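You operate a simulated robot arm through the tools that you are given. There is no shell and no other tool. Be economical: measure what you need, move in short steps, check, and stop when the job is done.

The job below is to be done with a simulated robot arm. You get a single attempt, and the scene is never put back.

JOB
Wind the strap reel back, lock it and put the small tray of buckles away.
Fine: the yellow knob frees and locks the reel; wind to its stop; the tray goes, with both buckles, in the lower drawer; shut it.
Where things are to end (x, y in the base frame): small tray within 60 mm of [1260, 250].

It is judged by the outcome, as a careful person would: the job done as asked, and still so three seconds after it is handed in. It fails if anything else is knocked over, pushed out of place, dropped, spilled or broken.

ROBOT AND FRAMES
A 7-joint arm with a two-finger gripper on a trunk, on a base that drives. Base frame: it is fixed to the floor where the robot stands at the start and does not move with it; the origin is under the middle of the robot, x ahead of it, y to its left, z up; the surface under the hand at the start is at about z = 820. Lengths are in mm, angles in degrees, forces in N, time in s.
With the tool pointing down near the work surface it reaches from about 380 to 780 mm from the robot's upright axis, wherever it stands. Its first joint turns from -143.0 to 143.0 degrees. Places, roughly: inside of the lower bench drawer [1300, 100, 500]; inside of the small bench tray [1000, 100, 800]; lower bench drawer [1300, 200, 500]; reel knob [500, -100, 900]; strap reel [700, -100, 1000]; strap tool [1500, 250, 750]; tape roll [1500, 250, 500]. Payload 2.45 kg.
Tool frame: the origin (TCP) lies between the finger pads and is the grasp point; the fingertips stand 26 mm ahead of it; z points along the fingers, y is the line along which they close. The gripper opens to 96 mm. The gripper's body begins 69 mm behind the TCP.
Orientation is that of the tool frame in the base frame, as [roll, pitch, yaw] about the fixed x, y, z axes, in that order (R = Rz(yaw) Ry(pitch) Rx(roll)). With the fingers straight down and closing along the base's y, the tool's x points along the base's -x, its y along +y and its z along -z.

CONTROLS
- The arm moves only by the tool servo_tool. Its arguments are lists of equal length, an entry for each row: "claw": the gripper command, from -1 (shut) to 1 (fully open), values between in proportion; "xyz": the shift along the tool's x, y, z in mm, a list of three; "rotation": the turn, a rotation vector about the tool's x, y, z in degrees, a list of three. In form: {"claw": [claw, ...], "xyz": [[x, y, z], ...], "rotation": [[ax, ay, az], ...]}. A call has 1 to 20 rows; each row is the pose to reach, as a shift and turn from the pose commanded when the call began, along the tool's axes at that moment. Rows are played at 5 a second. More than 50 mm and 8.6 degrees between two rows, or a gripper value outside its range, and nothing of the call is played. Where a pose cannot be reached the arm comes as near as it can. A force on the tool above 80 N (or 10 N above the force at the start of the call, whichever is more), or a blocked arm, ends the call early, and 0.2 s more pass. Each finger halts on what it meets, pressing with about 38 N; the grip force reading is that of the motor and also rises with nothing between the fingers. The clock runs only during rows and for 0.2 s after the last one: add rows that repeat a pose to give the fingers time. The reply holds the time, the measured pose of the TCP, the force on the tool along the base axes, the opening and the grip force, in the units named above and with some noise, with the torque about the TCP (base axes, N m) and any sound that the robot's microphone picked up.
- Cameras (640 x 400 px; columns grow to the right, rows downward): "scene" is now at [34.8, 164.4, 1538.1]; the picture's right is [-0.20, -0.98, 0.00], its down [-0.62, 0.13, -0.78] and it looks along [0.76, -0.16, -0.63] (base axes); focal length 266 px, centre (320, 200). "wrist" rides on the gripper at [82, 3, -98] in the tool frame; the picture's right is [-0.04, 1.00, 0.00], its down [-0.73, -0.03, -0.68] and it looks along [-0.68, -0.03, 0.73] (tool axes); focal length 256 px, centre (320, 200). There is no depth. A picture from a camera that has moved, and an enlarged one, comes with that camera's place and axes in the base frame and with its lens.
- grab_frame(camera): a new picture of that camera. No time passes.
- raise_lower(by): slides the trunk up (or, below 0, down) by that many mm; the arm and the scene camera ride with it, the base frame stays. It gives what a move gives, with no picture.
- drive_base(legs): drives the robot by 1 to 6 legs, each [ahead, turn to the left] in mm and degrees, along the robot's own axes; the way and the turn of a leg run together, so that a leg with both is an arc; at most 1500 mm and 180 degrees a leg. The arm and the cameras ride along, it lands a little off, and it stops where it bumps. It gives what a move gives.
- pan_tilt(pan, tilt): turns the head with the scene camera to pan (to the left, within 155 degrees either way) and tilt (down, from -29 to 69), counted from straight ahead of the robot. It gives what a move gives.
- enlarge(camera, box): a new picture of the part [left, top, right, bottom] of that camera's present view, enlarged. No time passes.
- finish_job(): hands the job in; it is judged then, once.

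Work in short steps. Places have to be worked out from the pictures, the camera data and where the tool is seen: move nearer, look again, correct. Check each grasp and each placing, and mend what went wrong. You have 120 turns and 82 pictures in all, those below and enlarged ones among them. Open the gripper and draw the arm clear of the work before you hand the job in, unless the task says otherwise; then end with one line.

The tools are called after "Call:" as a command line: name --argument value ..., lists and objects as JSON in quotes. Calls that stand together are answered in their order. servo_tool: Moves the arm, as the interface text tells. Its arguments: {"type":"object","properties":{"claw":{"type":"array","items":{"type":"number"}},"xyz":{"type":"array","items":{"type":"array","items":{"type":"number"}}},"rotation":{"type":"array","items":{"type":"array","items":{"type":"number"}}}},"required":["claw","xyz","rotation"]} The other tools are called the same way: raise_lower (by) slides the trunk up or down; drive_base (legs) drives the base; pan_tilt (pan, tilt) turns the head that bears the scene camera; grab_frame (camera) takes a picture; enlarge (camera, box) takes an enlarged picture of a part of a camera's view; finish_job () hands the job in.

At the start:

```text
time: 0.0
eef_pos: [482.1, -109.6, 1189.1]
tool_rot: [180.0, 0.0, -180.0]
ft_force: [-0.7, -0.1, 0.3]
wrist_torque: [-0.02, 0.0, -0.01]
finger_gap: 96.0
grip_force: 0.1
trunk travel left (down, up): [-575.0, 65.0]
robot x, y, heading: [-0.4, 0.1, -0.0]
head pan, tilt: [-11.6, 38.9]
```

scene: 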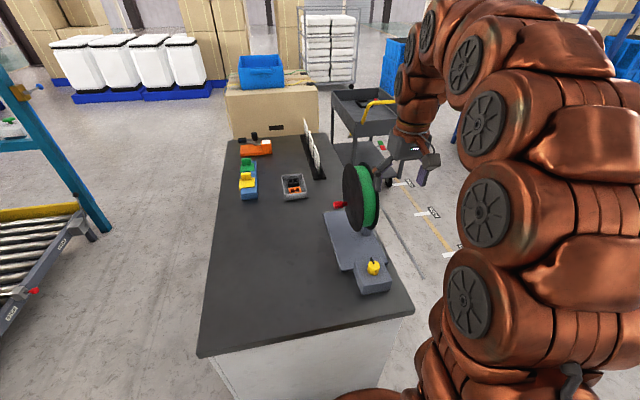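
wrist: 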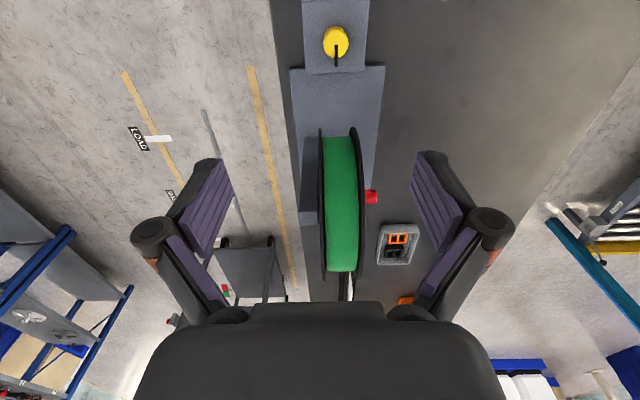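

The scene shows the reel, with its red crank handle, the yellow knob and the small tray. I'll enlarge these before moving anything.

Call:
enlarge --camera "scene" --box '[300, 140, 440, 300]'

Call:
enlarge --camera "scene" --box '[210, 110, 350, 220]'

Call:
enlarge --camera "wrist" --box '[260, 0, 460, 310]'

```text
2.50 times, centred on (370, 220) of scene
camera zoom: at [34.8, 164.4, 1538.1], right [-0.2, -0.98, 0.0], down [-0.62, 0.13, -0.78], along [0.76, -0.16, -0.63], focal length 665 px, centre (195, 150)
```

zoom: 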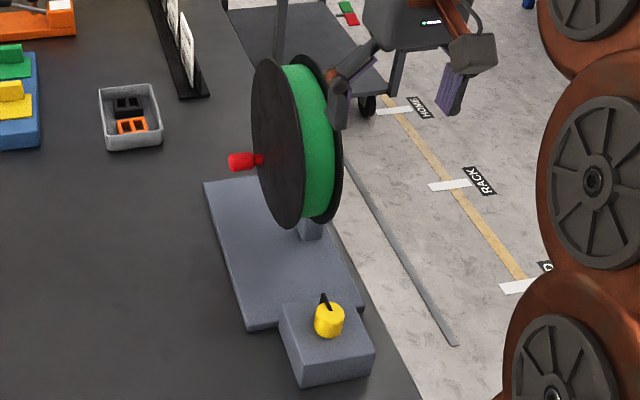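

```text
3.64 times, centred on (280, 165) of scene
camera zoom: at [34.8, 164.4, 1538.1], right [-0.2, -0.98, 0.0], down [-0.62, 0.13, -0.78], along [0.76, -0.16, -0.63], focal length 967 px, centre (466, 327)
```

zoom: 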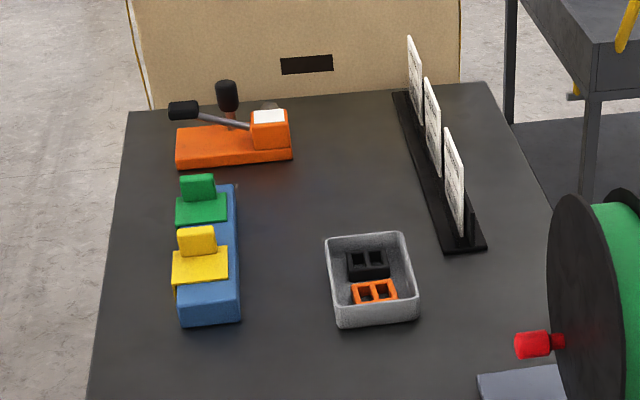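

```text
1.29 times, centred on (360, 155) of wrist
camera zoom: at [398.6, -107.9, 1289.0], right [0.04, 1.0, 0.0], down [0.73, -0.03, 0.68], along [0.68, -0.03, -0.73], focal length 330 px, centre (268, 258)
```

zoom: 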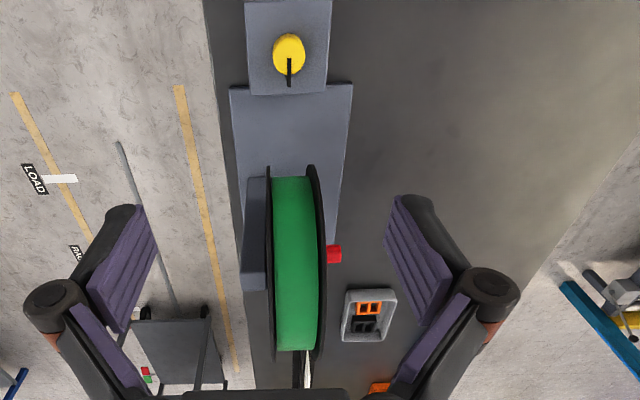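

The knob is near (475, -90, 890) and the red crank near (724, -35, 936). I'll lower the hand above the knob for a closer look at its markings.

Call:
servo_tool --claw '[1, 1, 1, 1]' --xyz '[[2, 5, 45], [4, 10, 90], [6, 15, 135], [7, 20, 175]]' --rotation '[[0, 0, 0], [0, 0, 0], [0, 0, 0], [0, 0, 0]]'

Call:
grab_frame --camera "wrist"

Call:
grab_frame --camera "scene"

```text
time: 1.0
eef_pos: [475.0, -88.6, 1014.2]
tool_rot: [-179.9, 0.0, -180.0]
ft_force: [-0.8, -0.4, 1.4]
wrist_torque: [0.0, 0.0, 0.01]
finger_gap: 95.7
grip_force: 0.1
trunk travel left (down, up): [-575.0, 65.0]
robot x, y, heading: [-4.7, -4.3, 0.0]
head pan, tilt: [-11.6, 38.9]
```

```text
76 pictures are left
camera wrist: at [392.8, -86.3, 1114.4], right [0.04, 1.0, 0.0], down [0.73, -0.03, 0.68], along [0.68, -0.03, -0.73], focal length 256 px, centre (320, 200)
```

wrist: 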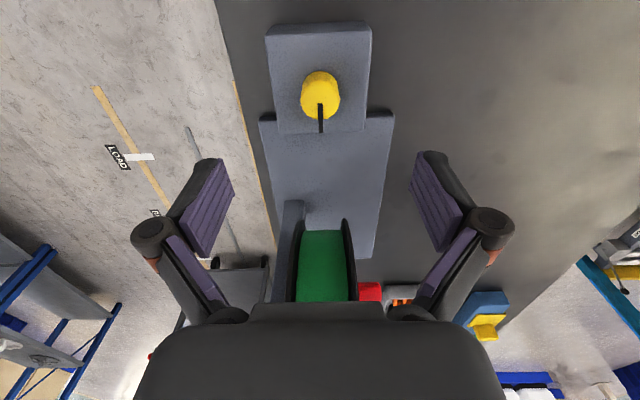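

```text
75 pictures are left
camera scene: at [34.6, 164.3, 1538.1], right [-0.2, -0.98, 0.0], down [-0.62, 0.13, -0.78], along [0.76, -0.16, -0.63], focal length 266 px, centre (320, 200)
```

scene: 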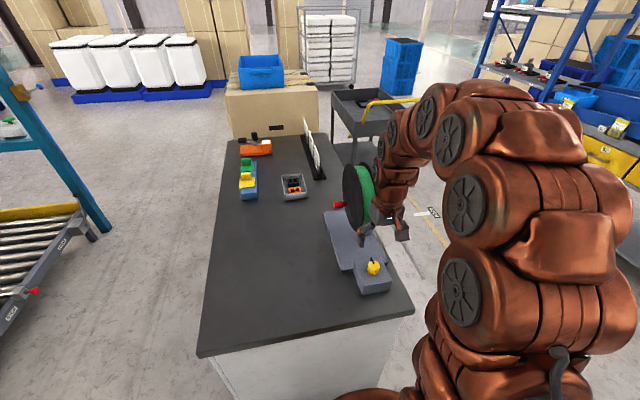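

The knob comes out at about (480, -90, 878), with its black pointer toward +x. I'll enlarge it to see how it turns.

Call:
enlarge --camera "wrist" --box '[240, 10, 400, 140]'

Call:
enlarge --camera "scene" --box '[310, 160, 430, 300]'

```text
3.08 times, centred on (320, 75) of wrist
camera zoom: at [392.8, -86.3, 1114.4], right [0.04, 1.0, 0.0], down [0.73, -0.03, 0.68], along [0.68, -0.03, -0.73], focal length 788 px, centre (320, 585)
```

zoom: 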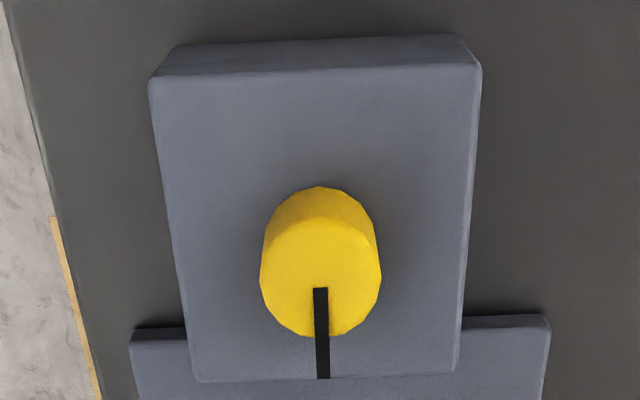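

```text
2.86 times, centred on (370, 230) of scene
camera zoom: at [34.6, 164.3, 1538.1], right [-0.2, -0.98, 0.0], down [-0.62, 0.13, -0.78], along [0.76, -0.16, -0.63], focal length 760 px, centre (177, 114)
```

zoom: 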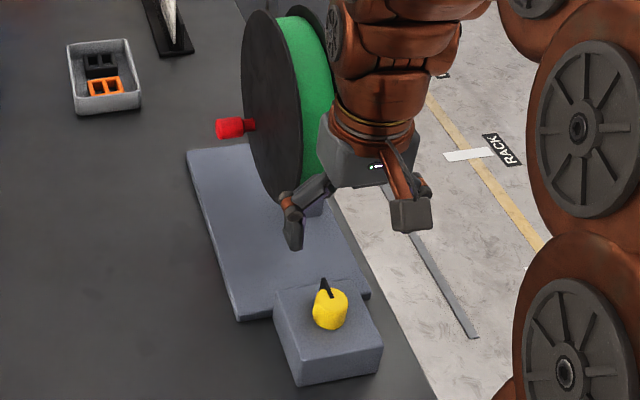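

The knob's axis is near (475, -90) with its top at about 905. I'll descend astride it with the fingers closing along y, clear of the pointer.

Call:
servo_tool --claw '[0.6, 0.4, 0.4, 0.4]' --xyz '[[-1, -1, 40], [-1, -1, 75], [-1, -1, 95], [-1, -1, 108]]' --rotation '[[0, 0, 0], [0, 0, 0], [0, 0, 0], [0, 0, 0]]'

Call:
enlarge --camera "wrist" --box '[180, 0, 460, 240]'

Call:
enlarge --camera "scene" --box '[310, 160, 430, 300]'

```text
time: 2.0
eef_pos: [475.1, -90.7, 905.7]
tool_rot: [-180.0, 0.0, -180.0]
ft_force: [-0.4, 0.1, -0.8]
wrist_torque: [0.01, -0.01, 0.01]
finger_gap: 67.2
grip_force: 0.0
trunk travel left (down, up): [-575.0, 65.0]
robot x, y, heading: [0.2, 1.7, -0.2]
head pan, tilt: [-11.6, 38.9]
```

```text
1.67 times, centred on (320, 120) of wrist
camera zoom: at [393.4, -88.0, 1005.7], right [0.04, 1.0, 0.0], down [0.73, -0.03, 0.68], along [0.68, -0.03, -0.73], focal length 427 px, centre (320, 333)
```

zoom: 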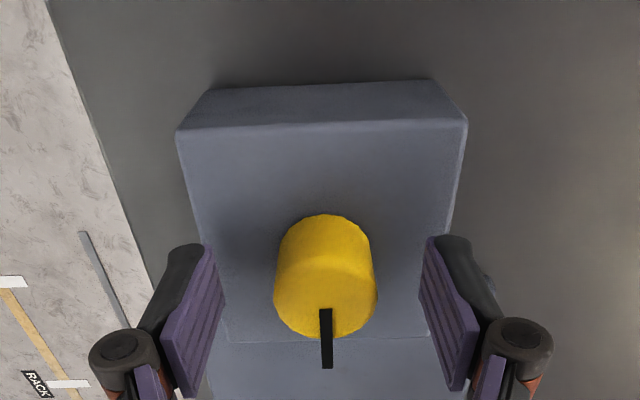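

```text
2.86 times, centred on (370, 230) of scene
camera zoom: at [34.8, 164.4, 1538.1], right [-0.2, -0.98, 0.0], down [-0.62, 0.13, -0.78], along [0.76, -0.16, -0.63], focal length 760 px, centre (177, 114)
```

zoom: 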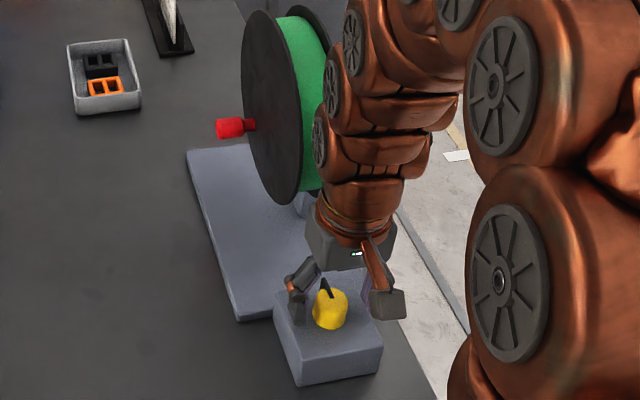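

The knob spans z≈880 to 902, so the fingertips are right at the housing. I'll lift 4 mm and close on it.

Call:
servo_tool --claw '[0.4, 0, -0.4, -0.6, -0.6, -0.6]' --xyz '[[0, 1, -4], [0, 1, -4], [0, 1, -4], [0, 1, -4], [0, 1, -4], [0, 1, -4]]' --rotation '[[0, 0, 0], [0, 0, 0], [0, 0, 0], [0, 0, 0], [0, 0, 0], [0, 0, 0]]'

Call:
enlarge --camera "wrist" --box '[180, 0, 460, 240]'

```text
time: 3.4
eef_pos: [476.6, -88.4, 910.9]
tool_rot: [180.0, 0.0, -180.0]
ft_force: [1.1, 6.8, 0.2]
wrist_torque: [0.27, 0.08, 0.03]
finger_gap: 32.9
grip_force: 44.6
trunk travel left (down, up): [-575.0, 65.0]
robot x, y, heading: [-1.7, 2.9, -0.0]
head pan, tilt: [-11.6, 38.9]
```

```text
1.67 times, centred on (320, 120) of wrist
camera zoom: at [393.5, -86.5, 1009.9], right [0.04, 1.0, 0.0], down [0.73, -0.03, 0.68], along [0.68, -0.03, -0.73], focal length 427 px, centre (320, 333)
```

zoom: 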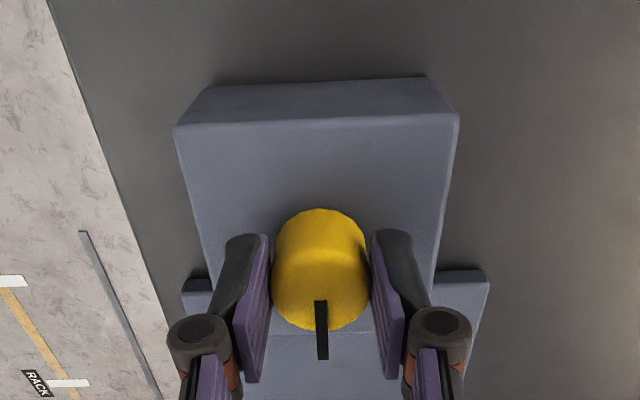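

The knob is gripped at 33 mm. I'll try a small turn one way and watch the torque.

Call:
servo_tool --claw '[-0.6, -0.6, -0.6, -0.6]' --xyz '[[0, -2, 0], [0, -2, 0], [0, -2, 0], [0, -2, 0]]' --rotation '[[0, 0, 5], [0, 0, 10], [0, 0, 15], [0, 0, 20]]'

Call:
enlarge --camera "wrist" --box '[180, 0, 460, 240]'

```text
time: 4.4
eef_pos: [474.9, -87.5, 909.0]
tool_rot: [-179.8, 0.0, 159.8]
ft_force: [-3.1, 53.8, -11.7]
wrist_torque: [1.16, -0.07, 0.68]
finger_gap: 33.0
grip_force: 44.9
trunk travel left (down, up): [-575.0, 65.0]
robot x, y, heading: [-3.8, 1.3, 0.2]
head pan, tilt: [-11.6, 38.9]
```

```text
1.67 times, centred on (320, 120) of wrist
camera zoom: at [398.8, -56.6, 1010.1], right [0.38, 0.92, 0.0], down [0.68, -0.28, 0.68], along [0.63, -0.26, -0.73], focal length 427 px, centre (320, 333)
```

zoom: 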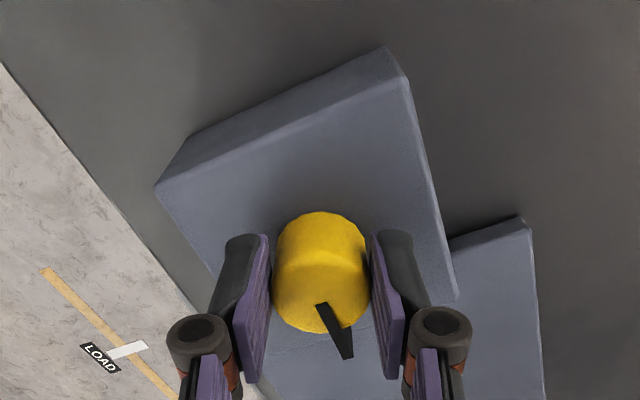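

The fingers slipped round the knob while the pointer stayed, so it's stopped clockwise. The side force shows the knob's centre at y≈-87, so I'll recentre and turn the other way.

Call:
servo_tool --claw '[-0.6, -0.6, -0.6, -0.6, -0.6, -0.6, -0.6, -0.6]' --xyz '[[1.2, 3.3, 0], [1.2, 3.3, 0], [1.2, 3.3, 0], [1.2, 3.3, 0], [1.2, 3.3, 0], [1.2, 3.3, 0], [1.2, 3.3, 0], [1.2, 3.3, 0]]' --rotation '[[0, 0, -6], [0, 0, -12], [0, 0, -18], [0, 0, -24], [0, 0, -30], [0, 0, -36], [0, 0, -42], [0, 0, -48]]'

Call:
enlarge --camera "wrist" --box '[180, 0, 460, 240]'

```text
time: 6.2
eef_pos: [477.6, -90.2, 911.0]
tool_rot: [-179.8, 0.1, -151.9]
ft_force: [16.3, -14.9, 4.8]
wrist_torque: [-0.49, -0.77, -0.08]
finger_gap: 32.8
grip_force: 45.2
trunk travel left (down, up): [-575.0, 65.0]
robot x, y, heading: [2.8, -1.8, -0.2]
head pan, tilt: [-11.6, 38.9]
```

```text
1.67 times, centred on (320, 120) of wrist
camera zoom: at [402.2, -126.4, 1010.5], right [-0.43, 0.9, 0.0], down [0.66, 0.32, 0.68], along [0.61, 0.29, -0.73], focal length 427 px, centre (320, 333)
```

zoom: 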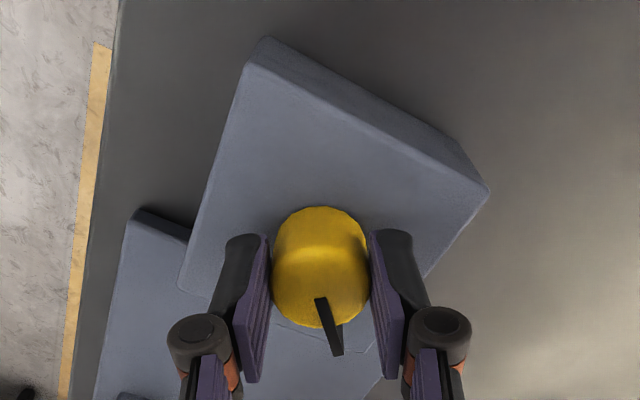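

The knob now turns with the gripper, counter-clockwise from above. I'll keep going until it stops.

Call:
servo_tool --claw '[-0.6, -0.6, -0.6, -0.6, -0.6, -0.6, -0.6, -0.6]' --xyz '[[0, 0, 0], [0, 0, 0], [0, 0, 0], [0, 0, 0], [0, 0, 0], [0, 0, 0], [0, 0, 0], [0, 0, 0]]' --rotation '[[0, 0, -6], [0, 0, -12], [0, 0, -18], [0, 0, -24], [0, 0, -30], [0, 0, -36], [0, 0, -42], [0, 0, -48]]'

Call:
enlarge --camera "wrist" --box '[180, 0, 460, 240]'

```text
time: 8.0
eef_pos: [474.3, -87.3, 908.4]
tool_rot: [179.7, -0.1, -103.7]
ft_force: [33.0, -15.2, 5.8]
wrist_torque: [-0.69, -0.79, -0.12]
finger_gap: 44.3
grip_force: 19.0
trunk travel left (down, up): [-575.0, 65.0]
robot x, y, heading: [1.4, 0.4, -0.1]
head pan, tilt: [-11.6, 38.9]
```

```text
1.67 times, centred on (320, 120) of wrist
camera zoom: at [451.4, -167.0, 1008.0], right [-0.96, 0.28, 0.01], down [0.21, 0.7, 0.68], along [0.18, 0.65, -0.73], focal length 427 px, centre (320, 333)
```

zoom: 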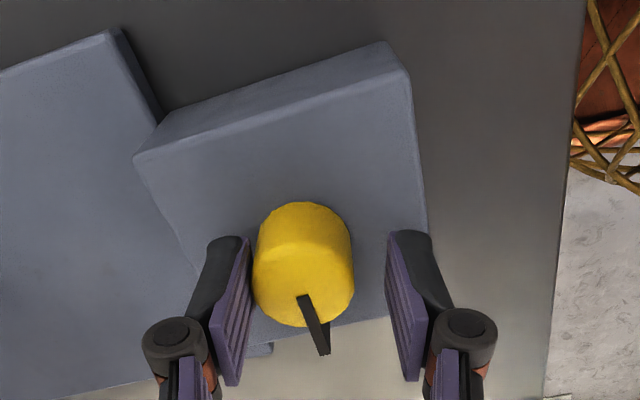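

The pointer is now about 90° round, toward +y, and the knob sits off-centre in the fingers. I'll open, recentre about 6 mm to +x, regrip and turn a little more to test for the stop.

Call:
servo_tool --claw '[0.1, 0.3, 0.3, -0.2, -0.6, -0.6, -0.6, -0.6, -0.6, -0.6]' --xyz '[[0, 0, 0], [0, -6, 0], [0, -6, 0], [0, -6, 0], [0, -6, 0], [0, -6, 0], [0, -6, 0], [0, -6, 0], [0, -6, 0], [0, -6, 0]]' --rotation '[[0, 0, 0], [0, 0, 0], [0, 0, 0], [0, 0, 0], [0, 0, 0], [0, 0, 0], [0, 0, -5], [0, 0, -10], [0, 0, -15], [0, 0, -20]]'

Call:
enlarge --camera "wrist" --box '[180, 0, 460, 240]'

```text
time: 10.2
eef_pos: [479.8, -89.3, 911.0]
tool_rot: [180.0, 0.0, -83.8]
ft_force: [-16.0, 3.8, 0.5]
wrist_torque: [0.05, 0.45, -0.33]
finger_gap: 32.7
grip_force: 45.0
trunk travel left (down, up): [-575.0, 65.0]
robot x, y, heading: [1.0, 1.7, -0.1]
head pan, tilt: [-11.6, 38.9]
```

```text
1.67 times, centred on (320, 120) of wrist
camera zoom: at [484.2, -172.0, 1010.3], right [-1.0, -0.07, 0.0], down [-0.05, 0.73, 0.68], along [-0.04, 0.68, -0.73], focal length 427 px, centre (320, 333)
```

zoom: 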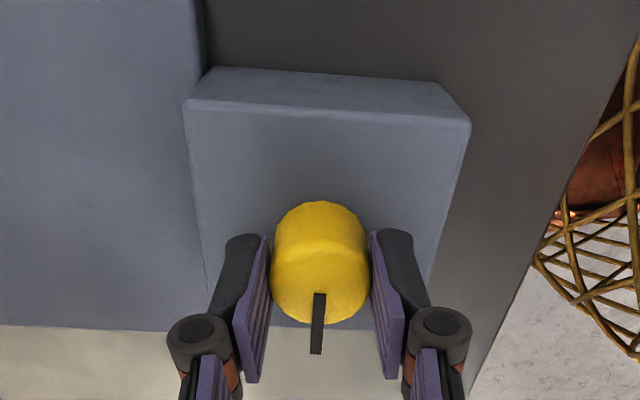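

The pointer stayed at 90° while the fingers slipped, so the knob is at its free position. I'll release, rise and turn the hand back.

Call:
servo_tool --claw '[0.2, 0.4, 0.4, 0.4, 0.4, 0.4]' --xyz '[[0, 0, 0], [0, 0, 0], [0, 0, -40], [0, 0, -85], [0, 0, -130], [0, 0, -175]]' --rotation '[[0, 0, 0], [0, 0, 0], [0, 0, 0], [0, 0, 0], [0, 0, 0], [0, 0, 0]]'

Call:
grab_frame --camera "scene"

```text
time: 11.6
eef_pos: [480.6, -90.1, 1086.2]
tool_rot: [-179.9, 0.0, -84.0]
ft_force: [0.2, -0.6, 0.2]
wrist_torque: [-0.04, 0.01, 0.02]
finger_gap: 67.5
grip_force: 0.1
trunk travel left (down, up): [-575.0, 65.0]
robot x, y, heading: [2.8, 0.2, 0.1]
head pan, tilt: [-11.6, 38.9]
```

```text
65 pictures are left
camera scene: at [35.0, 164.3, 1538.1], right [-0.2, -0.98, 0.0], down [-0.62, 0.13, -0.78], along [0.76, -0.16, -0.63], focal length 266 px, centre (320, 200)
```

scene: 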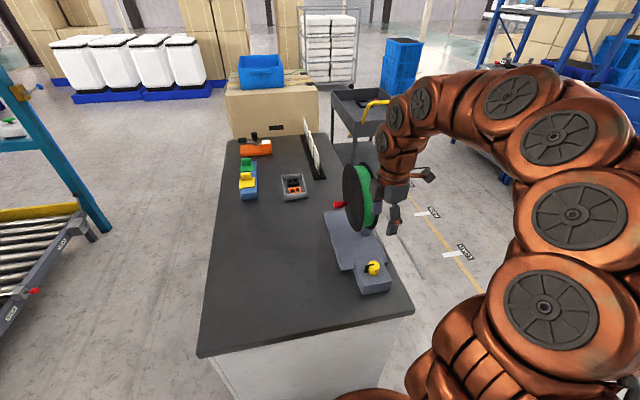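

The knob is set. I'll swing the hand left over the bench and back to its first yaw, so I can look at the reel's left face.

Call:
servo_tool --claw '[0.4, 0.4, 0.4, 0.4, 0.4, 0.4, 0.4, 0.4, 0.4, 0.4, 0.4, 0.4]' --xyz '[[-20, -4, -4], [-39, -7, -8], [-59, -11, -12], [-79, -15, -16], [-99, -19, -20], [-118, -22, -25], [-138, -26, -29], [-158, -30, -33], [-178, -34, -37], [-197, -37, -41], [-217, -41, -45], [-237, -45, -50]]' --rotation '[[0, 0, 8], [0, 0, 16], [0, 0, 24], [0, 0, 32], [0, 0, 40], [0, 0, 48], [0, 0, 56], [0, 0, 64], [0, 0, 72], [0, 0, 80], [0, 0, 88], [0, 0, 96]]'

```text
time: 14.2
eef_pos: [499.9, 149.7, 1135.2]
tool_rot: [-179.9, 0.0, 180.0]
ft_force: [-0.9, -0.3, 0.1]
wrist_torque: [0.03, 0.01, 0.0]
finger_gap: 67.1
grip_force: 0.0
trunk travel left (down, up): [-575.0, 65.0]
robot x, y, heading: [-1.2, 1.4, -0.0]
head pan, tilt: [-11.6, 38.9]
```

Now I'll tip the tool to point along -y and bring it to about (600, 130, 980), to see the reel's face.

Call:
servo_tool --claw '[0.4, 0.4, 0.4, 0.4, 0.4, 0.4, 0.4, 0.4, 0.4, 0.4, 0.4, 0.4]' --xyz '[[-8, -2, 13], [-17, -3, 26], [-25, -5, 39], [-33, -7, 52], [-42, -8, 65], [-50, -10, 78], [-58, -12, 91], [-67, -13, 104], [-75, -15, 117], [-83, -17, 130], [-92, -18, 143], [-100, -20, 155]]' --rotation '[[7.5, 0, 0], [15, 0, 0], [22.5, 0, 0], [30, 0, 0], [37.5, 0, 0], [45, 0, 0], [52.5, 0, 0], [60, 0, 0], [67.5, 0, 0], [75, 0, 0], [82.5, 0, 0], [90, 0, 0]]'

Call:
grab_frame --camera "wrist"

Call:
grab_frame --camera "scene"

```text
time: 16.8
eef_pos: [616.9, 127.7, 978.1]
tool_rot: [-89.8, 0.0, -179.7]
ft_force: [-2.5, -6.7, 0.7]
wrist_torque: [0.02, -0.01, 0.25]
finger_gap: 67.3
grip_force: 0.0
trunk travel left (down, up): [-575.0, 65.0]
robot x, y, heading: [0.5, 1.1, -0.2]
head pan, tilt: [-11.6, 38.9]
```

```text
64 pictures are left
camera wrist: at [533.5, 224.5, 976.6], right [0.04, 0.0, -1.0], down [0.73, 0.68, 0.03], along [0.68, -0.73, 0.03], focal length 256 px, centre (320, 200)
```

wrist: 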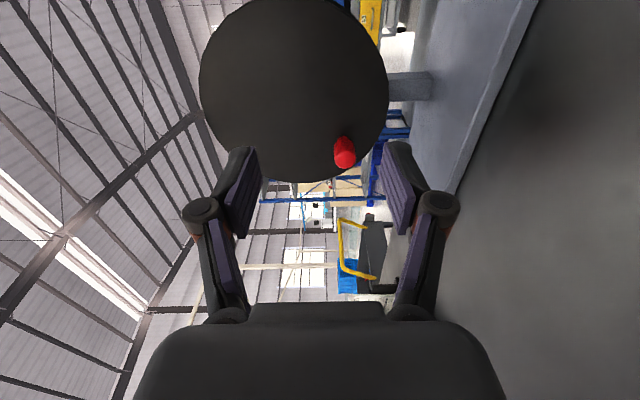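

```text
63 pictures are left
camera scene: at [35.5, 165.3, 1537.8], right [-0.2, -0.98, 0.0], down [-0.62, 0.13, -0.78], along [0.76, -0.16, -0.63], focal length 266 px, centre (320, 200)
```

scene: 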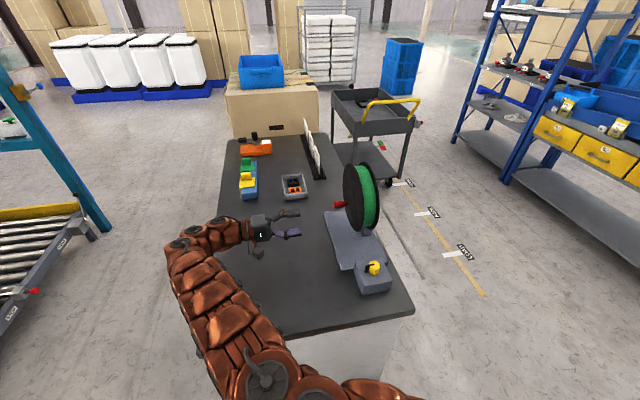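

The crank handle's middle works out at about (703, -39, 954) and the reel axis near (655, ·, 1012). I'll enlarge both views to look for a strap tail or arrow.

Call:
enlarge --camera "scene" --box '[310, 140, 420, 290]'

Call:
enlarge --camera "wrist" --box '[190, 0, 450, 200]'

```text
2.67 times, centred on (365, 215) of scene
camera zoom: at [35.5, 165.3, 1537.8], right [-0.2, -0.98, 0.0], down [-0.62, 0.13, -0.78], along [0.76, -0.16, -0.63], focal length 709 px, centre (200, 160)
```

zoom: 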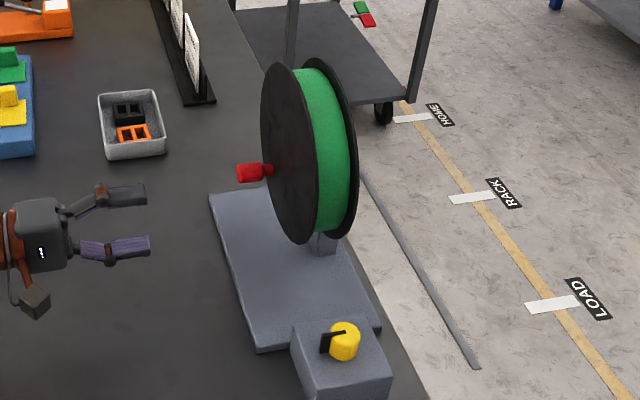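

```text
2.00 times, centred on (320, 100) of wrist
camera zoom: at [533.5, 224.5, 976.6], right [0.04, 0.0, -1.0], down [0.73, 0.68, 0.03], along [0.68, -0.73, 0.03], focal length 512 px, centre (320, 400)
```

zoom: 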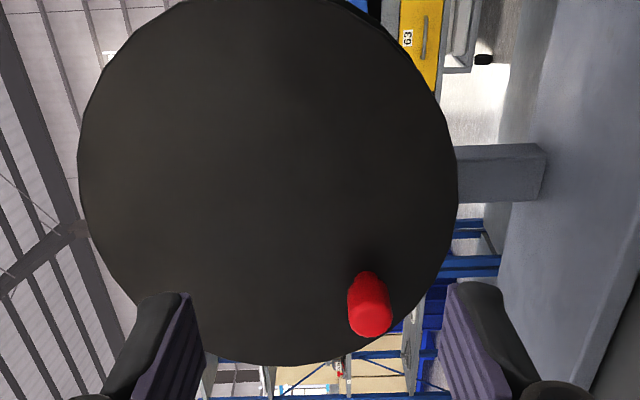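

No tail or arrow is visible. The red knob spans y≈-55 to -30 at (705, 954), so I'll bring the open hand up beside it and check alignment.

Call:
servo_tool --claw '[0.4, 0.4, 0.4, 0.4, 0.4]' --xyz '[[-25, 6, 10], [-50, 13, 25], [-75, 20, 45], [-100, 26, 70], [-105, 26, 90]]' --rotation '[[0, 0, 0], [0, 0, 0], [0, 0, 0], [0, 0, 0], [0, 0, 0]]'

Call:
grab_frame --camera "wrist"

Call:
enlarge --camera "scene" --box '[270, 140, 410, 260]'

```text
time: 18.0
eef_pos: [704.6, 39.5, 953.0]
tool_rot: [-89.9, 0.0, 180.0]
ft_force: [0.1, -0.4, 0.0]
wrist_torque: [-0.05, 0.0, 0.01]
finger_gap: 66.9
grip_force: 0.0
trunk travel left (down, up): [-575.0, 65.0]
robot x, y, heading: [2.5, 1.3, -0.1]
head pan, tilt: [-11.6, 38.9]
```

```text
60 pictures are left
camera wrist: at [622.3, 137.3, 951.4], right [0.04, 0.0, -1.0], down [0.73, 0.68, 0.03], along [0.68, -0.73, 0.03], focal length 256 px, centre (320, 200)
```

wrist: 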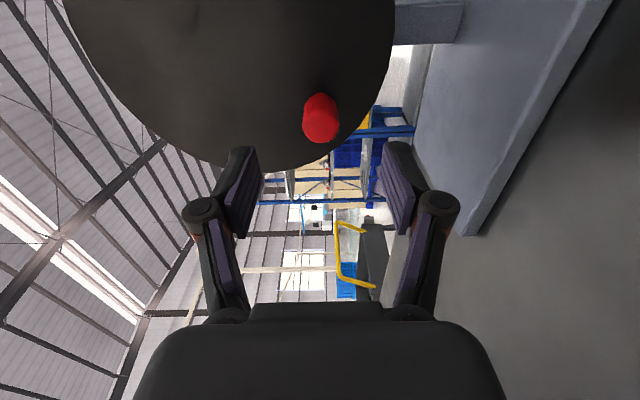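

```text
3.33 times, centred on (340, 200) of scene
camera zoom: at [34.9, 164.8, 1538.1], right [-0.2, -0.98, 0.0], down [-0.62, 0.13, -0.78], along [0.76, -0.16, -0.63], focal length 886 px, centre (253, 200)
```

zoom: 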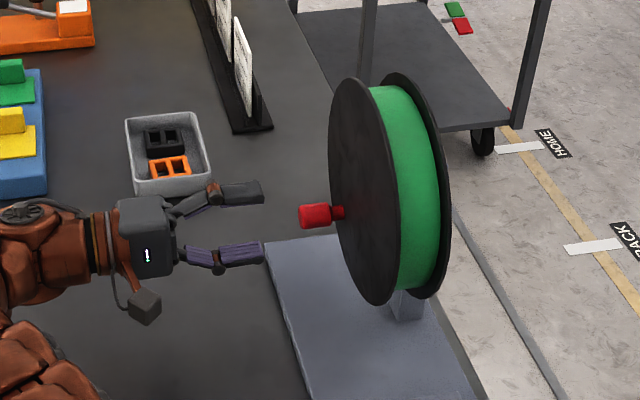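

The knob tip is confirmed at (706, -30, 955), in line with the hand. I'll advance 70 mm and grip.

Call:
servo_tool --claw '[0.4, 0.4, 0.4, 0.1, -0.3, -0.7, -0.7, -0.7]' --xyz '[[0, -1, 35], [0, -1, 60], [0, -1, 70], [0, -1, 70], [0, -1, 70], [0, -1, 70], [0, -1, 70], [0, -1, 70]]' --rotation '[[0, 0, 0], [0, 0, 0], [0, 0, 0], [0, 0, 0], [0, 0, 0], [0, 0, 0], [0, 0, 0], [0, 0, 0]]'

Call:
grab_frame --camera "wrist"

```text
time: 19.8
eef_pos: [706.8, -32.3, 953.0]
tool_rot: [-90.1, -0.1, 179.9]
ft_force: [5.7, 0.0, -16.6]
wrist_torque: [0.32, -0.28, 0.61]
finger_gap: 24.9
grip_force: 45.0
trunk travel left (down, up): [-575.0, 65.0]
robot x, y, heading: [2.4, 0.7, -0.1]
head pan, tilt: [-11.6, 38.9]
```

```text
58 pictures are left
camera wrist: at [624.3, 66.6, 952.2], right [0.04, 0.0, -1.0], down [0.73, 0.68, 0.03], along [0.68, -0.73, 0.03], focal length 256 px, centre (320, 200)
```

wrist: 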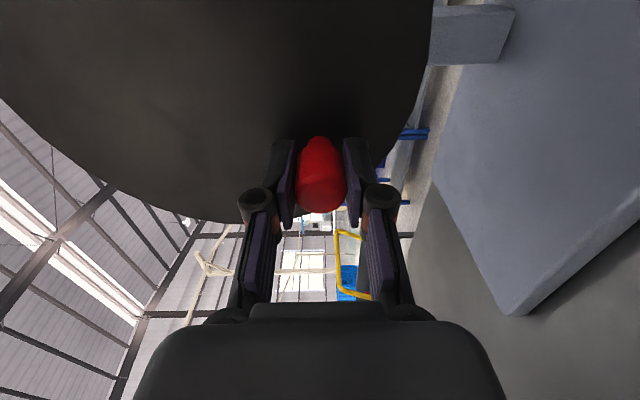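

The handle is gripped at 25 mm. I'll try a small tangential move one way (+x, +z) and read the force.

Call:
servo_tool --claw '[-0.7, -0.7, -0.7]' --xyz '[[-4, -3, 0], [-8, -6, 0], [-11, -10, 0]]' --rotation '[[0, 0, 0], [0, 0, 0], [0, 0, 0]]'

Call:
enlarge --camera "wrist" --box '[220, 100, 420, 240]'

```text
time: 20.6
eef_pos: [718.4, -30.8, 963.8]
tool_rot: [-90.0, -0.1, 179.9]
ft_force: [12.0, -2.8, -22.0]
wrist_torque: [0.5, -0.61, -0.01]
finger_gap: 25.0
grip_force: 45.1
trunk travel left (down, up): [-575.0, 65.0]
robot x, y, heading: [0.4, 2.1, 0.1]
head pan, tilt: [-11.6, 38.9]
```

```text
2.86 times, centred on (320, 170) of wrist
camera zoom: at [635.7, 66.6, 962.1], right [0.04, 0.0, -1.0], down [0.73, 0.68, 0.03], along [0.68, -0.73, 0.03], focal length 731 px, centre (320, 286)
```

zoom: 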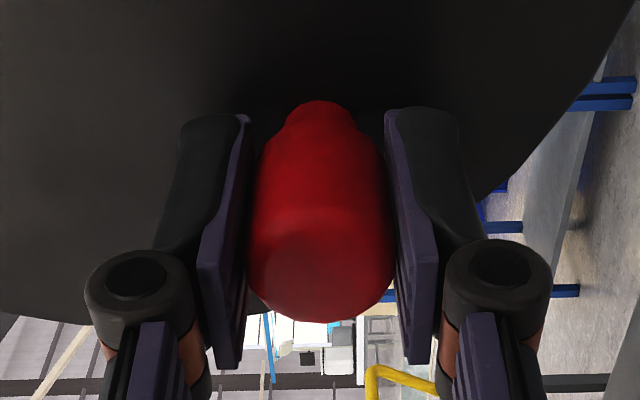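

It moves freely that way. I'll return and test the other direction to compare.

Call:
servo_tool --claw '[-0.7, -0.7, -0.7, -0.7, -0.7, -0.7]' --xyz '[[4, 4, 0], [8, 7, 0], [11, 10, 0], [15, 14, 0], [19, 17, 0], [24, 20, 0]]' --rotation '[[0, 0, 0], [0, 0, 0], [0, 0, 0], [0, 0, 0], [0, 0, 0], [0, 0, 0]]'

Call:
enlarge --camera "wrist" --box '[220, 100, 420, 240]'

```text
time: 22.0
eef_pos: [693.3, -31.7, 948.0]
tool_rot: [-89.9, 0.1, 179.9]
ft_force: [1.1, -8.0, 11.3]
wrist_torque: [-0.18, 0.41, 0.19]
finger_gap: 25.3
grip_force: 45.0
trunk travel left (down, up): [-575.0, 65.0]
robot x, y, heading: [-1.7, -0.9, -0.1]
head pan, tilt: [-11.6, 38.9]
```

```text
2.86 times, centred on (320, 170) of wrist
camera zoom: at [609.9, 67.0, 945.1], right [0.04, 0.0, -1.0], down [0.73, 0.68, 0.03], along [0.68, -0.74, 0.03], focal length 731 px, centre (320, 286)
```

zoom: 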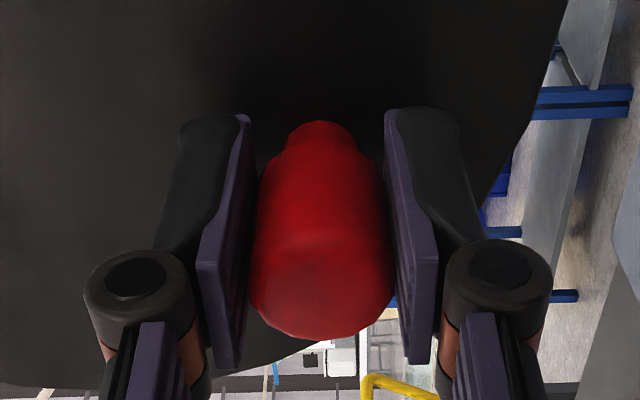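

Near-free here too, with slight slip from the arc mismatch. I'll go further this way along the arc to see whether a stop appears.

Call:
servo_tool --claw '[-0.7, -0.7, -0.7, -0.7, -0.7]' --xyz '[[5, 2, 0], [10, 4, 0], [15, 6, 0], [20, 8, 0], [25, 9, 0]]' --rotation '[[0, 0, 0], [0, 0, 0], [0, 0, 0], [0, 0, 0], [0, 0, 0]]'

Call:
enlarge --camera "wrist" --box '[220, 100, 420, 240]'

```text
time: 23.2
eef_pos: [668.3, -30.1, 939.4]
tool_rot: [-89.8, 0.4, -179.9]
ft_force: [3.9, -13.4, 42.9]
wrist_torque: [-0.73, 0.4, -0.5]
finger_gap: 25.2
grip_force: 44.9
trunk travel left (down, up): [-575.0, 65.0]
robot x, y, heading: [1.7, -0.8, -0.1]
head pan, tilt: [-11.6, 38.9]
```

```text
2.86 times, centred on (320, 170) of wrist
camera zoom: at [585.4, 67.1, 937.3], right [0.04, 0.0, -1.0], down [0.73, 0.68, 0.03], along [0.68, -0.73, 0.03], focal length 731 px, centre (320, 286)
```

zoom: 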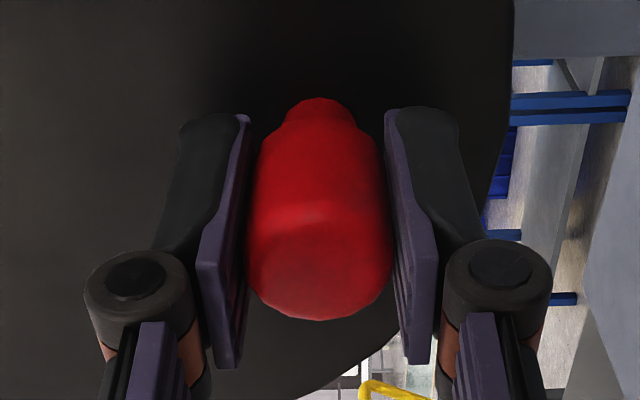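

The handle travels on a circle of about r=70 around (667, 1012), both ways free. I'll continue in this direction for a quarter turn, listening and watching the force.

Call:
servo_tool --claw '[-0.7, -0.7, -0.7, -0.7, -0.7, -0.7, -0.7, -0.7, -0.7]' --xyz '[[13.5, -3.5, 0], [25.5, -6.5, 0], [36.5, -12, 0], [46.5, -19, 0], [55, -27.5, 0], [62, -37.5, 0], [67.5, -48.5, 0], [70.5, -60.5, 0], [71.5, -72.5, 0]]' --rotation '[[0, 0, 0], [0, 0, 0], [0, 0, 0], [0, 0, 0], [0, 0, 0], [0, 0, 0], [0, 0, 0], [0, 0, 0], [0, 0, 0]]'

Call:
grab_frame --camera "wrist"

Call:
enlarge --camera "scene" --box '[270, 140, 410, 260]'

```text
time: 25.2
eef_pos: [596.8, -31.8, 1009.4]
tool_rot: [-90.0, 0.1, 179.9]
ft_force: [-2.4, -5.4, -4.8]
wrist_torque: [0.23, 0.24, 0.03]
finger_gap: 25.3
grip_force: 45.2
trunk travel left (down, up): [-575.0, 65.0]
robot x, y, heading: [-1.7, -0.8, 0.1]
head pan, tilt: [-11.6, 38.9]
```

```text
54 pictures are left
camera wrist: at [514.0, 66.5, 1007.4], right [0.04, 0.0, -1.0], down [0.73, 0.68, 0.03], along [0.68, -0.74, 0.03], focal length 256 px, centre (320, 200)
```

wrist: 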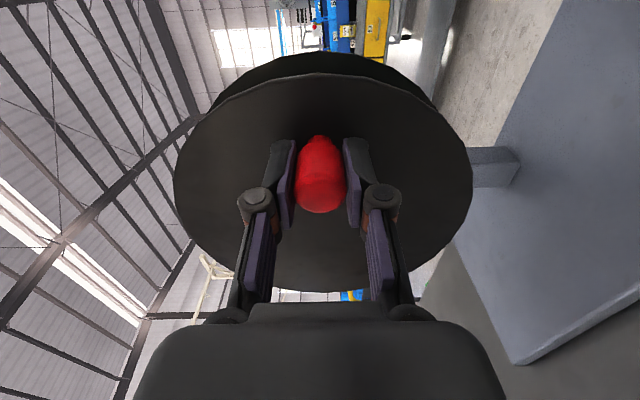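

```text
3.33 times, centred on (340, 200) of scene
camera zoom: at [35.0, 164.0, 1538.2], right [-0.2, -0.98, 0.0], down [-0.62, 0.13, -0.78], along [0.76, -0.16, -0.63], focal length 886 px, centre (253, 200)
```

zoom: 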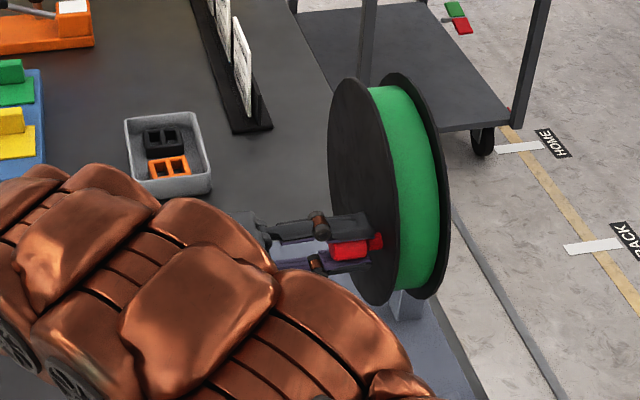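

The circle fits well and forces are low, with no stop yet. I'll carry on another half turn in the same direction.

Call:
servo_tool --claw '[-0.7, -0.7, -0.7, -0.7, -0.7, -0.7, -0.7, -0.7, -0.7, -0.7, -0.7, -0.7, -0.7, -0.7, -0.7, -0.7, -0.7, -0.7]' --xyz '[[-1.1, -12.2, 0], [-4.2, -23.9, 0], [-9.4, -35, 0], [-16.4, -45, 0], [-25, -53.6, 0], [-35, -60.6, 0], [-46, -65.8, 0], [-57.8, -68.9, 0], [-70, -70, 0], [-82.2, -68.9, 0], [-94, -65.8, 0], [-105, -60.6, 0], [-115, -53.6, 0], [-123.6, -45, 0], [-130.6, -35, 0], [-135.8, -23.9, 0], [-138.9, -12.2, 0], [-140, 0, 0]]' --rotation '[[0, 0, 0], [0, 0, 0], [0, 0, 0], [0, 0, 0], [0, 0, 0], [0, 0, 0], [0, 0, 0], [0, 0, 0], [0, 0, 0], [0, 0, 0], [0, 0, 0], [0, 0, 0], [0, 0, 0], [0, 0, 0], [0, 0, 0], [0, 0, 0], [0, 0, 0], [0, 0, 0]]'

Call:
grab_frame --camera "wrist"

```text
time: 25.7
eef_pos: [596.5, -31.0, 1010.5]
tool_rot: [-91.2, -1.1, 179.6]
ft_force: [8.1, -7.4, -26.3]
wrist_torque: [0.25, -0.25, 1.31]
finger_gap: 25.1
grip_force: 45.3
trunk travel left (down, up): [-575.0, 65.0]
robot x, y, heading: [0.6, 1.8, 0.0]
head pan, tilt: [-11.6, 38.9]
stopped in row 2: the force on the tool passed its limit at 94 N (the readings are from after the stop); the commanded pose is now the measured one
```

```text
52 pictures are left
camera wrist: at [514.9, 66.9, 1012.2], right [0.02, 0.02, -1.0], down [0.74, 0.67, 0.03], along [0.67, -0.74, 0.0], focal length 256 px, centre (320, 200)
```

wrist: 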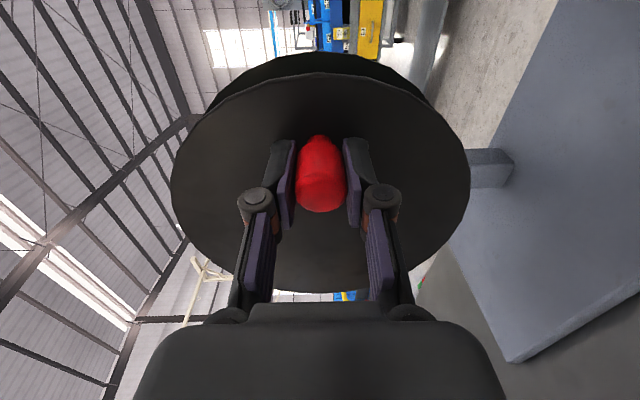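

A hard stop came up here, with the handle pointing toward -x and about 125° wound from the start. I'll let go and back off to see whether the reel stays, then look for a strap end to confirm the direction.

Call:
servo_tool --claw '[-0.3, 0.1, 0.4, 0.4, 0.4, 0.4, 0.4]' --xyz '[[0, 0, 0], [0, 0, 0], [0, 0, 0], [0, 0, -40], [0, 0, -80], [0, 0, -120], [0, 0, -160]]' --rotation '[[0, 0, 0], [0, 0, 0], [0, 0, 0], [0, 0, 0], [0, 0, 0], [0, 0, 0], [0, 0, 0]]'

Call:
grab_frame --camera "wrist"

Call:
enlarge --camera "scene" --box '[270, 140, 410, 260]'

```text
time: 27.5
eef_pos: [665.3, 105.3, 1016.3]
tool_rot: [-90.3, -1.2, -178.7]
ft_force: [-0.2, -0.1, -0.4]
wrist_torque: [-0.05, 0.0, -0.04]
finger_gap: 67.1
grip_force: 0.1
out of reach, approached as far as the arm can: row 6
trunk travel left (down, up): [-575.0, 65.0]
robot x, y, heading: [-2.2, -0.5, -0.1]
head pan, tilt: [-11.6, 38.9]
stopped in row 7: the arm was blocked; the commanded pose is now the measured one
```

```text
51 pictures are left
camera wrist: at [581.4, 201.5, 1017.0], right [0.02, 0.01, -1.0], down [0.72, 0.69, 0.02], along [0.69, -0.72, 0.01], focal length 256 px, centre (320, 200)
```

wrist: 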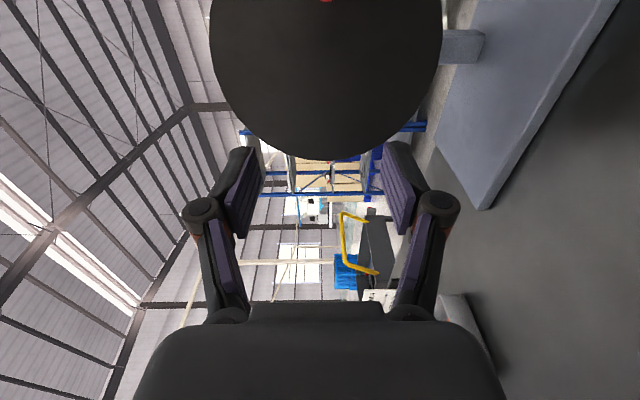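

```text
3.33 times, centred on (340, 200) of scene
camera zoom: at [36.0, 164.8, 1538.1], right [-0.2, -0.98, 0.0], down [-0.62, 0.13, -0.78], along [0.76, -0.16, -0.63], focal length 886 px, centre (253, 200)
```

zoom: 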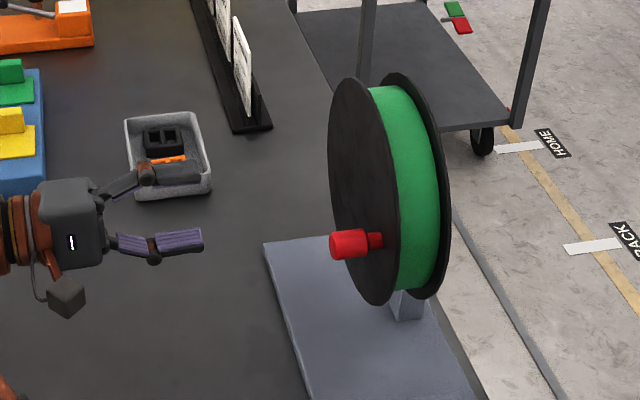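

The reel stays put and no strap end is modelled in view. To be sure this is the wound stop, I'll regrip and turn back the other way to see whether there's another stop beyond the start angle.

Call:
servo_tool --claw '[0.4, 0.4, 0.4, 0.4, 0.4, 0.4, 0.1, -0.3, -0.7, -0.7, -0.7]' --xyz '[[20, 2, 20], [45, 3, 45], [67, 5, 65], [68, 5, 90], [68, 5, 115], [68, 5, 135], [68, 5, 135], [68, 5, 135], [68, 5, 135], [68, 5, 135], [68, 5, 135]]' --rotation '[[0, 0, 0], [0, 0, 0], [0, 0, 0], [0, 0, 0], [0, 0, 0], [0, 0, 0], [0, 0, 0], [0, 0, 0], [0, 0, 0], [0, 0, 0], [0, 0, 0]]'

Call:
enlarge --camera "wrist" --box '[220, 100, 420, 240]'

```text
time: 29.9
eef_pos: [599.8, -31.2, 1012.0]
tool_rot: [-90.5, -1.1, -178.7]
ft_force: [-5.3, 1.6, -21.6]
wrist_torque: [0.43, -0.05, -0.12]
finger_gap: 28.7
grip_force: 10.4
trunk travel left (down, up): [-575.0, 65.0]
robot x, y, heading: [2.0, 3.3, 0.1]
head pan, tilt: [-11.6, 38.9]
```

```text
2.86 times, centred on (320, 170) of wrist
camera zoom: at [515.4, 64.3, 1012.4], right [0.02, 0.01, -1.0], down [0.72, 0.69, 0.02], along [0.69, -0.72, 0.01], focal length 731 px, centre (320, 286)
```

zoom: 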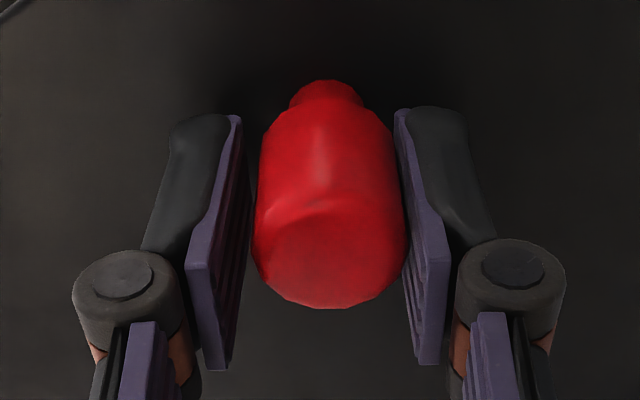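

The knob is between the pads. Turning it back along the same circle, past the start angle, to look for another stop.

Call:
servo_tool --claw '[-0.7, -0.7, -0.7, -0.7, -0.7, -0.7, -0.7, -0.7, -0.7, -0.7, -0.7, -0.7, -0.7, -0.7, -0.7, -0.7, -0.7, -0.7]' --xyz '[[2, 12, 0], [-1, 24, 0], [-6.4, 35, 0], [-13.4, 45, 0], [-22, 53.6, 0], [-32, 60.6, 0], [-43, 65.3, 1], [-55, 68.4, 1], [-67, 69, 1], [-79, 68, 2], [-91, 64.5, 2], [-102, 59, 2], [-112, 52, 2], [-120.6, 43, 3], [-127.6, 33, 3], [-132.8, 22, 3], [-136, 10, 3], [-137, -2, 3]]' --rotation '[[0, 0, 0], [0, 0, 0], [0, 0, 0], [0, 0, 0], [0, 0, 0], [0, 0, 0], [0, 0, 0], [0, 0, 0], [0, 0, 0], [0, 0, 0], [0, 0, 0], [0, 0, 0], [0, 0, 0], [0, 0, 0], [0, 0, 0], [0, 0, 0], [0, 0, 0], [0, 0, 0]]'

Call:
grab_frame --camera "wrist"

```text
time: 33.8
eef_pos: [720.8, -38.0, 1058.8]
tool_rot: [-84.1, -4.6, -179.3]
ft_force: [5.0, 8.1, -15.0]
wrist_torque: [0.29, -0.21, -0.37]
finger_gap: 27.2
grip_force: 10.0
trunk travel left (down, up): [-575.0, 65.0]
robot x, y, heading: [1.5, 2.3, 0.5]
head pan, tilt: [-11.6, 38.9]
stopped in row 18: the arm was blocked; the commanded pose is now the measured one
```

```text
48 pictures are left
camera wrist: at [635.3, 57.7, 1053.4], right [-0.04, -0.1, -0.99], down [0.72, 0.69, -0.1], along [0.69, -0.72, 0.05], focal length 256 px, centre (320, 200)
```

wrist: 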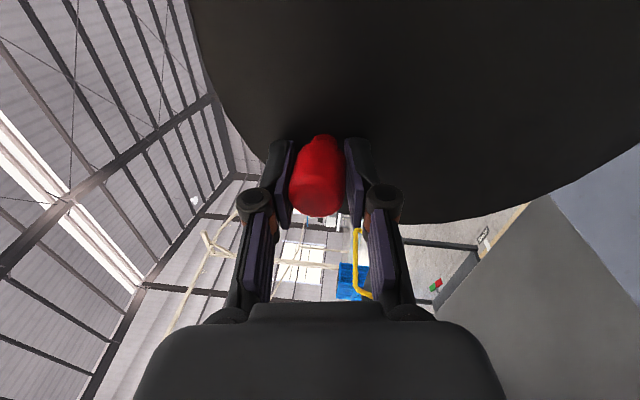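

No stop so far this way: the handle has gone 97° past its start. The arm tilted a little at the end, so I'll straighten the hand while holding the knob.

Call:
servo_tool --claw '[-0.7, -0.7, -0.7]' --xyz '[[0, 0, -3], [0, 0, -7], [0, 0, -7]]' --rotation '[[-3, 0.5, 2.3], [-5.9, 1, 4.6], [-5.9, 1, 4.6]]'

```text
time: 34.2
eef_pos: [572.0, -49.5, 1135.9]
tool_rot: [-83.9, 3.6, 179.3]
ft_force: [2.3, 2.9, -0.5]
wrist_torque: [0.06, -0.01, -0.25]
finger_gap: 27.8
grip_force: 2.7
trunk travel left (down, up): [-575.0, 65.0]
robot x, y, heading: [-0.2, -3.1, 0.9]
head pan, tilt: [-11.6, 38.9]
stopped in row 1: the arm was blocked; the commanded pose is now the measured one
```

The hand has moved far from what I commanded, so I'll look before doing anything else.

Call:
grab_frame --camera "wrist"

Call:
grab_frame --camera "scene"

```text
47 pictures are left
camera wrist: at [491.0, 47.9, 1117.9], right [0.1, -0.1, -0.99], down [0.74, 0.67, 0.0], along [0.66, -0.74, 0.15], focal length 256 px, centre (320, 200)
```

wrist: 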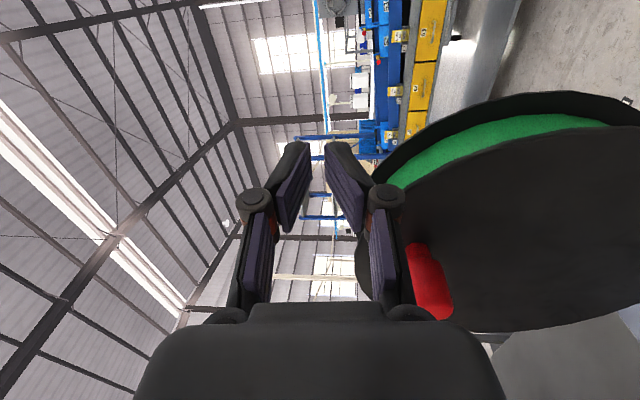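

```text
46 pictures are left
camera scene: at [28.3, 170.5, 1537.8], right [-0.19, -0.98, 0.0], down [-0.61, 0.12, -0.78], along [0.77, -0.15, -0.62], focal length 266 px, centre (320, 200)
```

scene: 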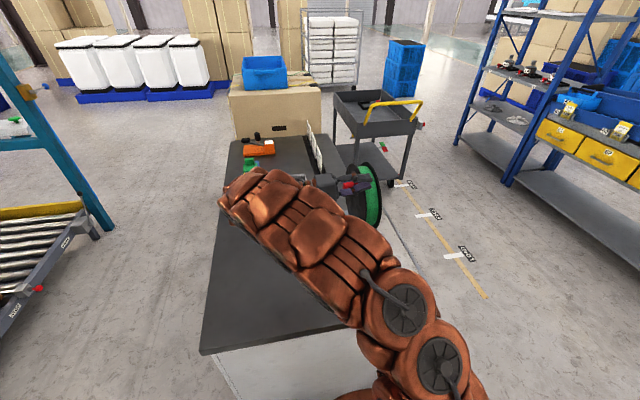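

The forearm is low over the bench and the hand came loose. The handle is now near θ≈114°, with no stop for about 290° this way, so the first stop found must be the wound end. I'll back the hand out in small steps, left and up.

Call:
servo_tool --claw '[-0.4, -0.4, -0.4, -0.4]' --xyz '[[0, -10, -10], [0, -20, -25], [0, -30, -40], [0, -40, -60]]' --rotation '[[0, 0, 0], [0, 0, 0], [0, 0, 0], [0, 0, 0]]'

```text
time: 35.2
eef_pos: [625.9, 5.3, 1131.4]
tool_rot: [-84.7, 0.6, -179.5]
ft_force: [0.7, 0.6, 0.8]
wrist_torque: [0.0, -0.01, 0.04]
finger_gap: 28.6
grip_force: 0.1
out of reach, approached as far as the arm can: row 4
trunk travel left (down, up): [-575.0, 65.0]
robot x, y, heading: [2.8, 1.7, 0.1]
head pan, tilt: [-11.6, 38.9]
```

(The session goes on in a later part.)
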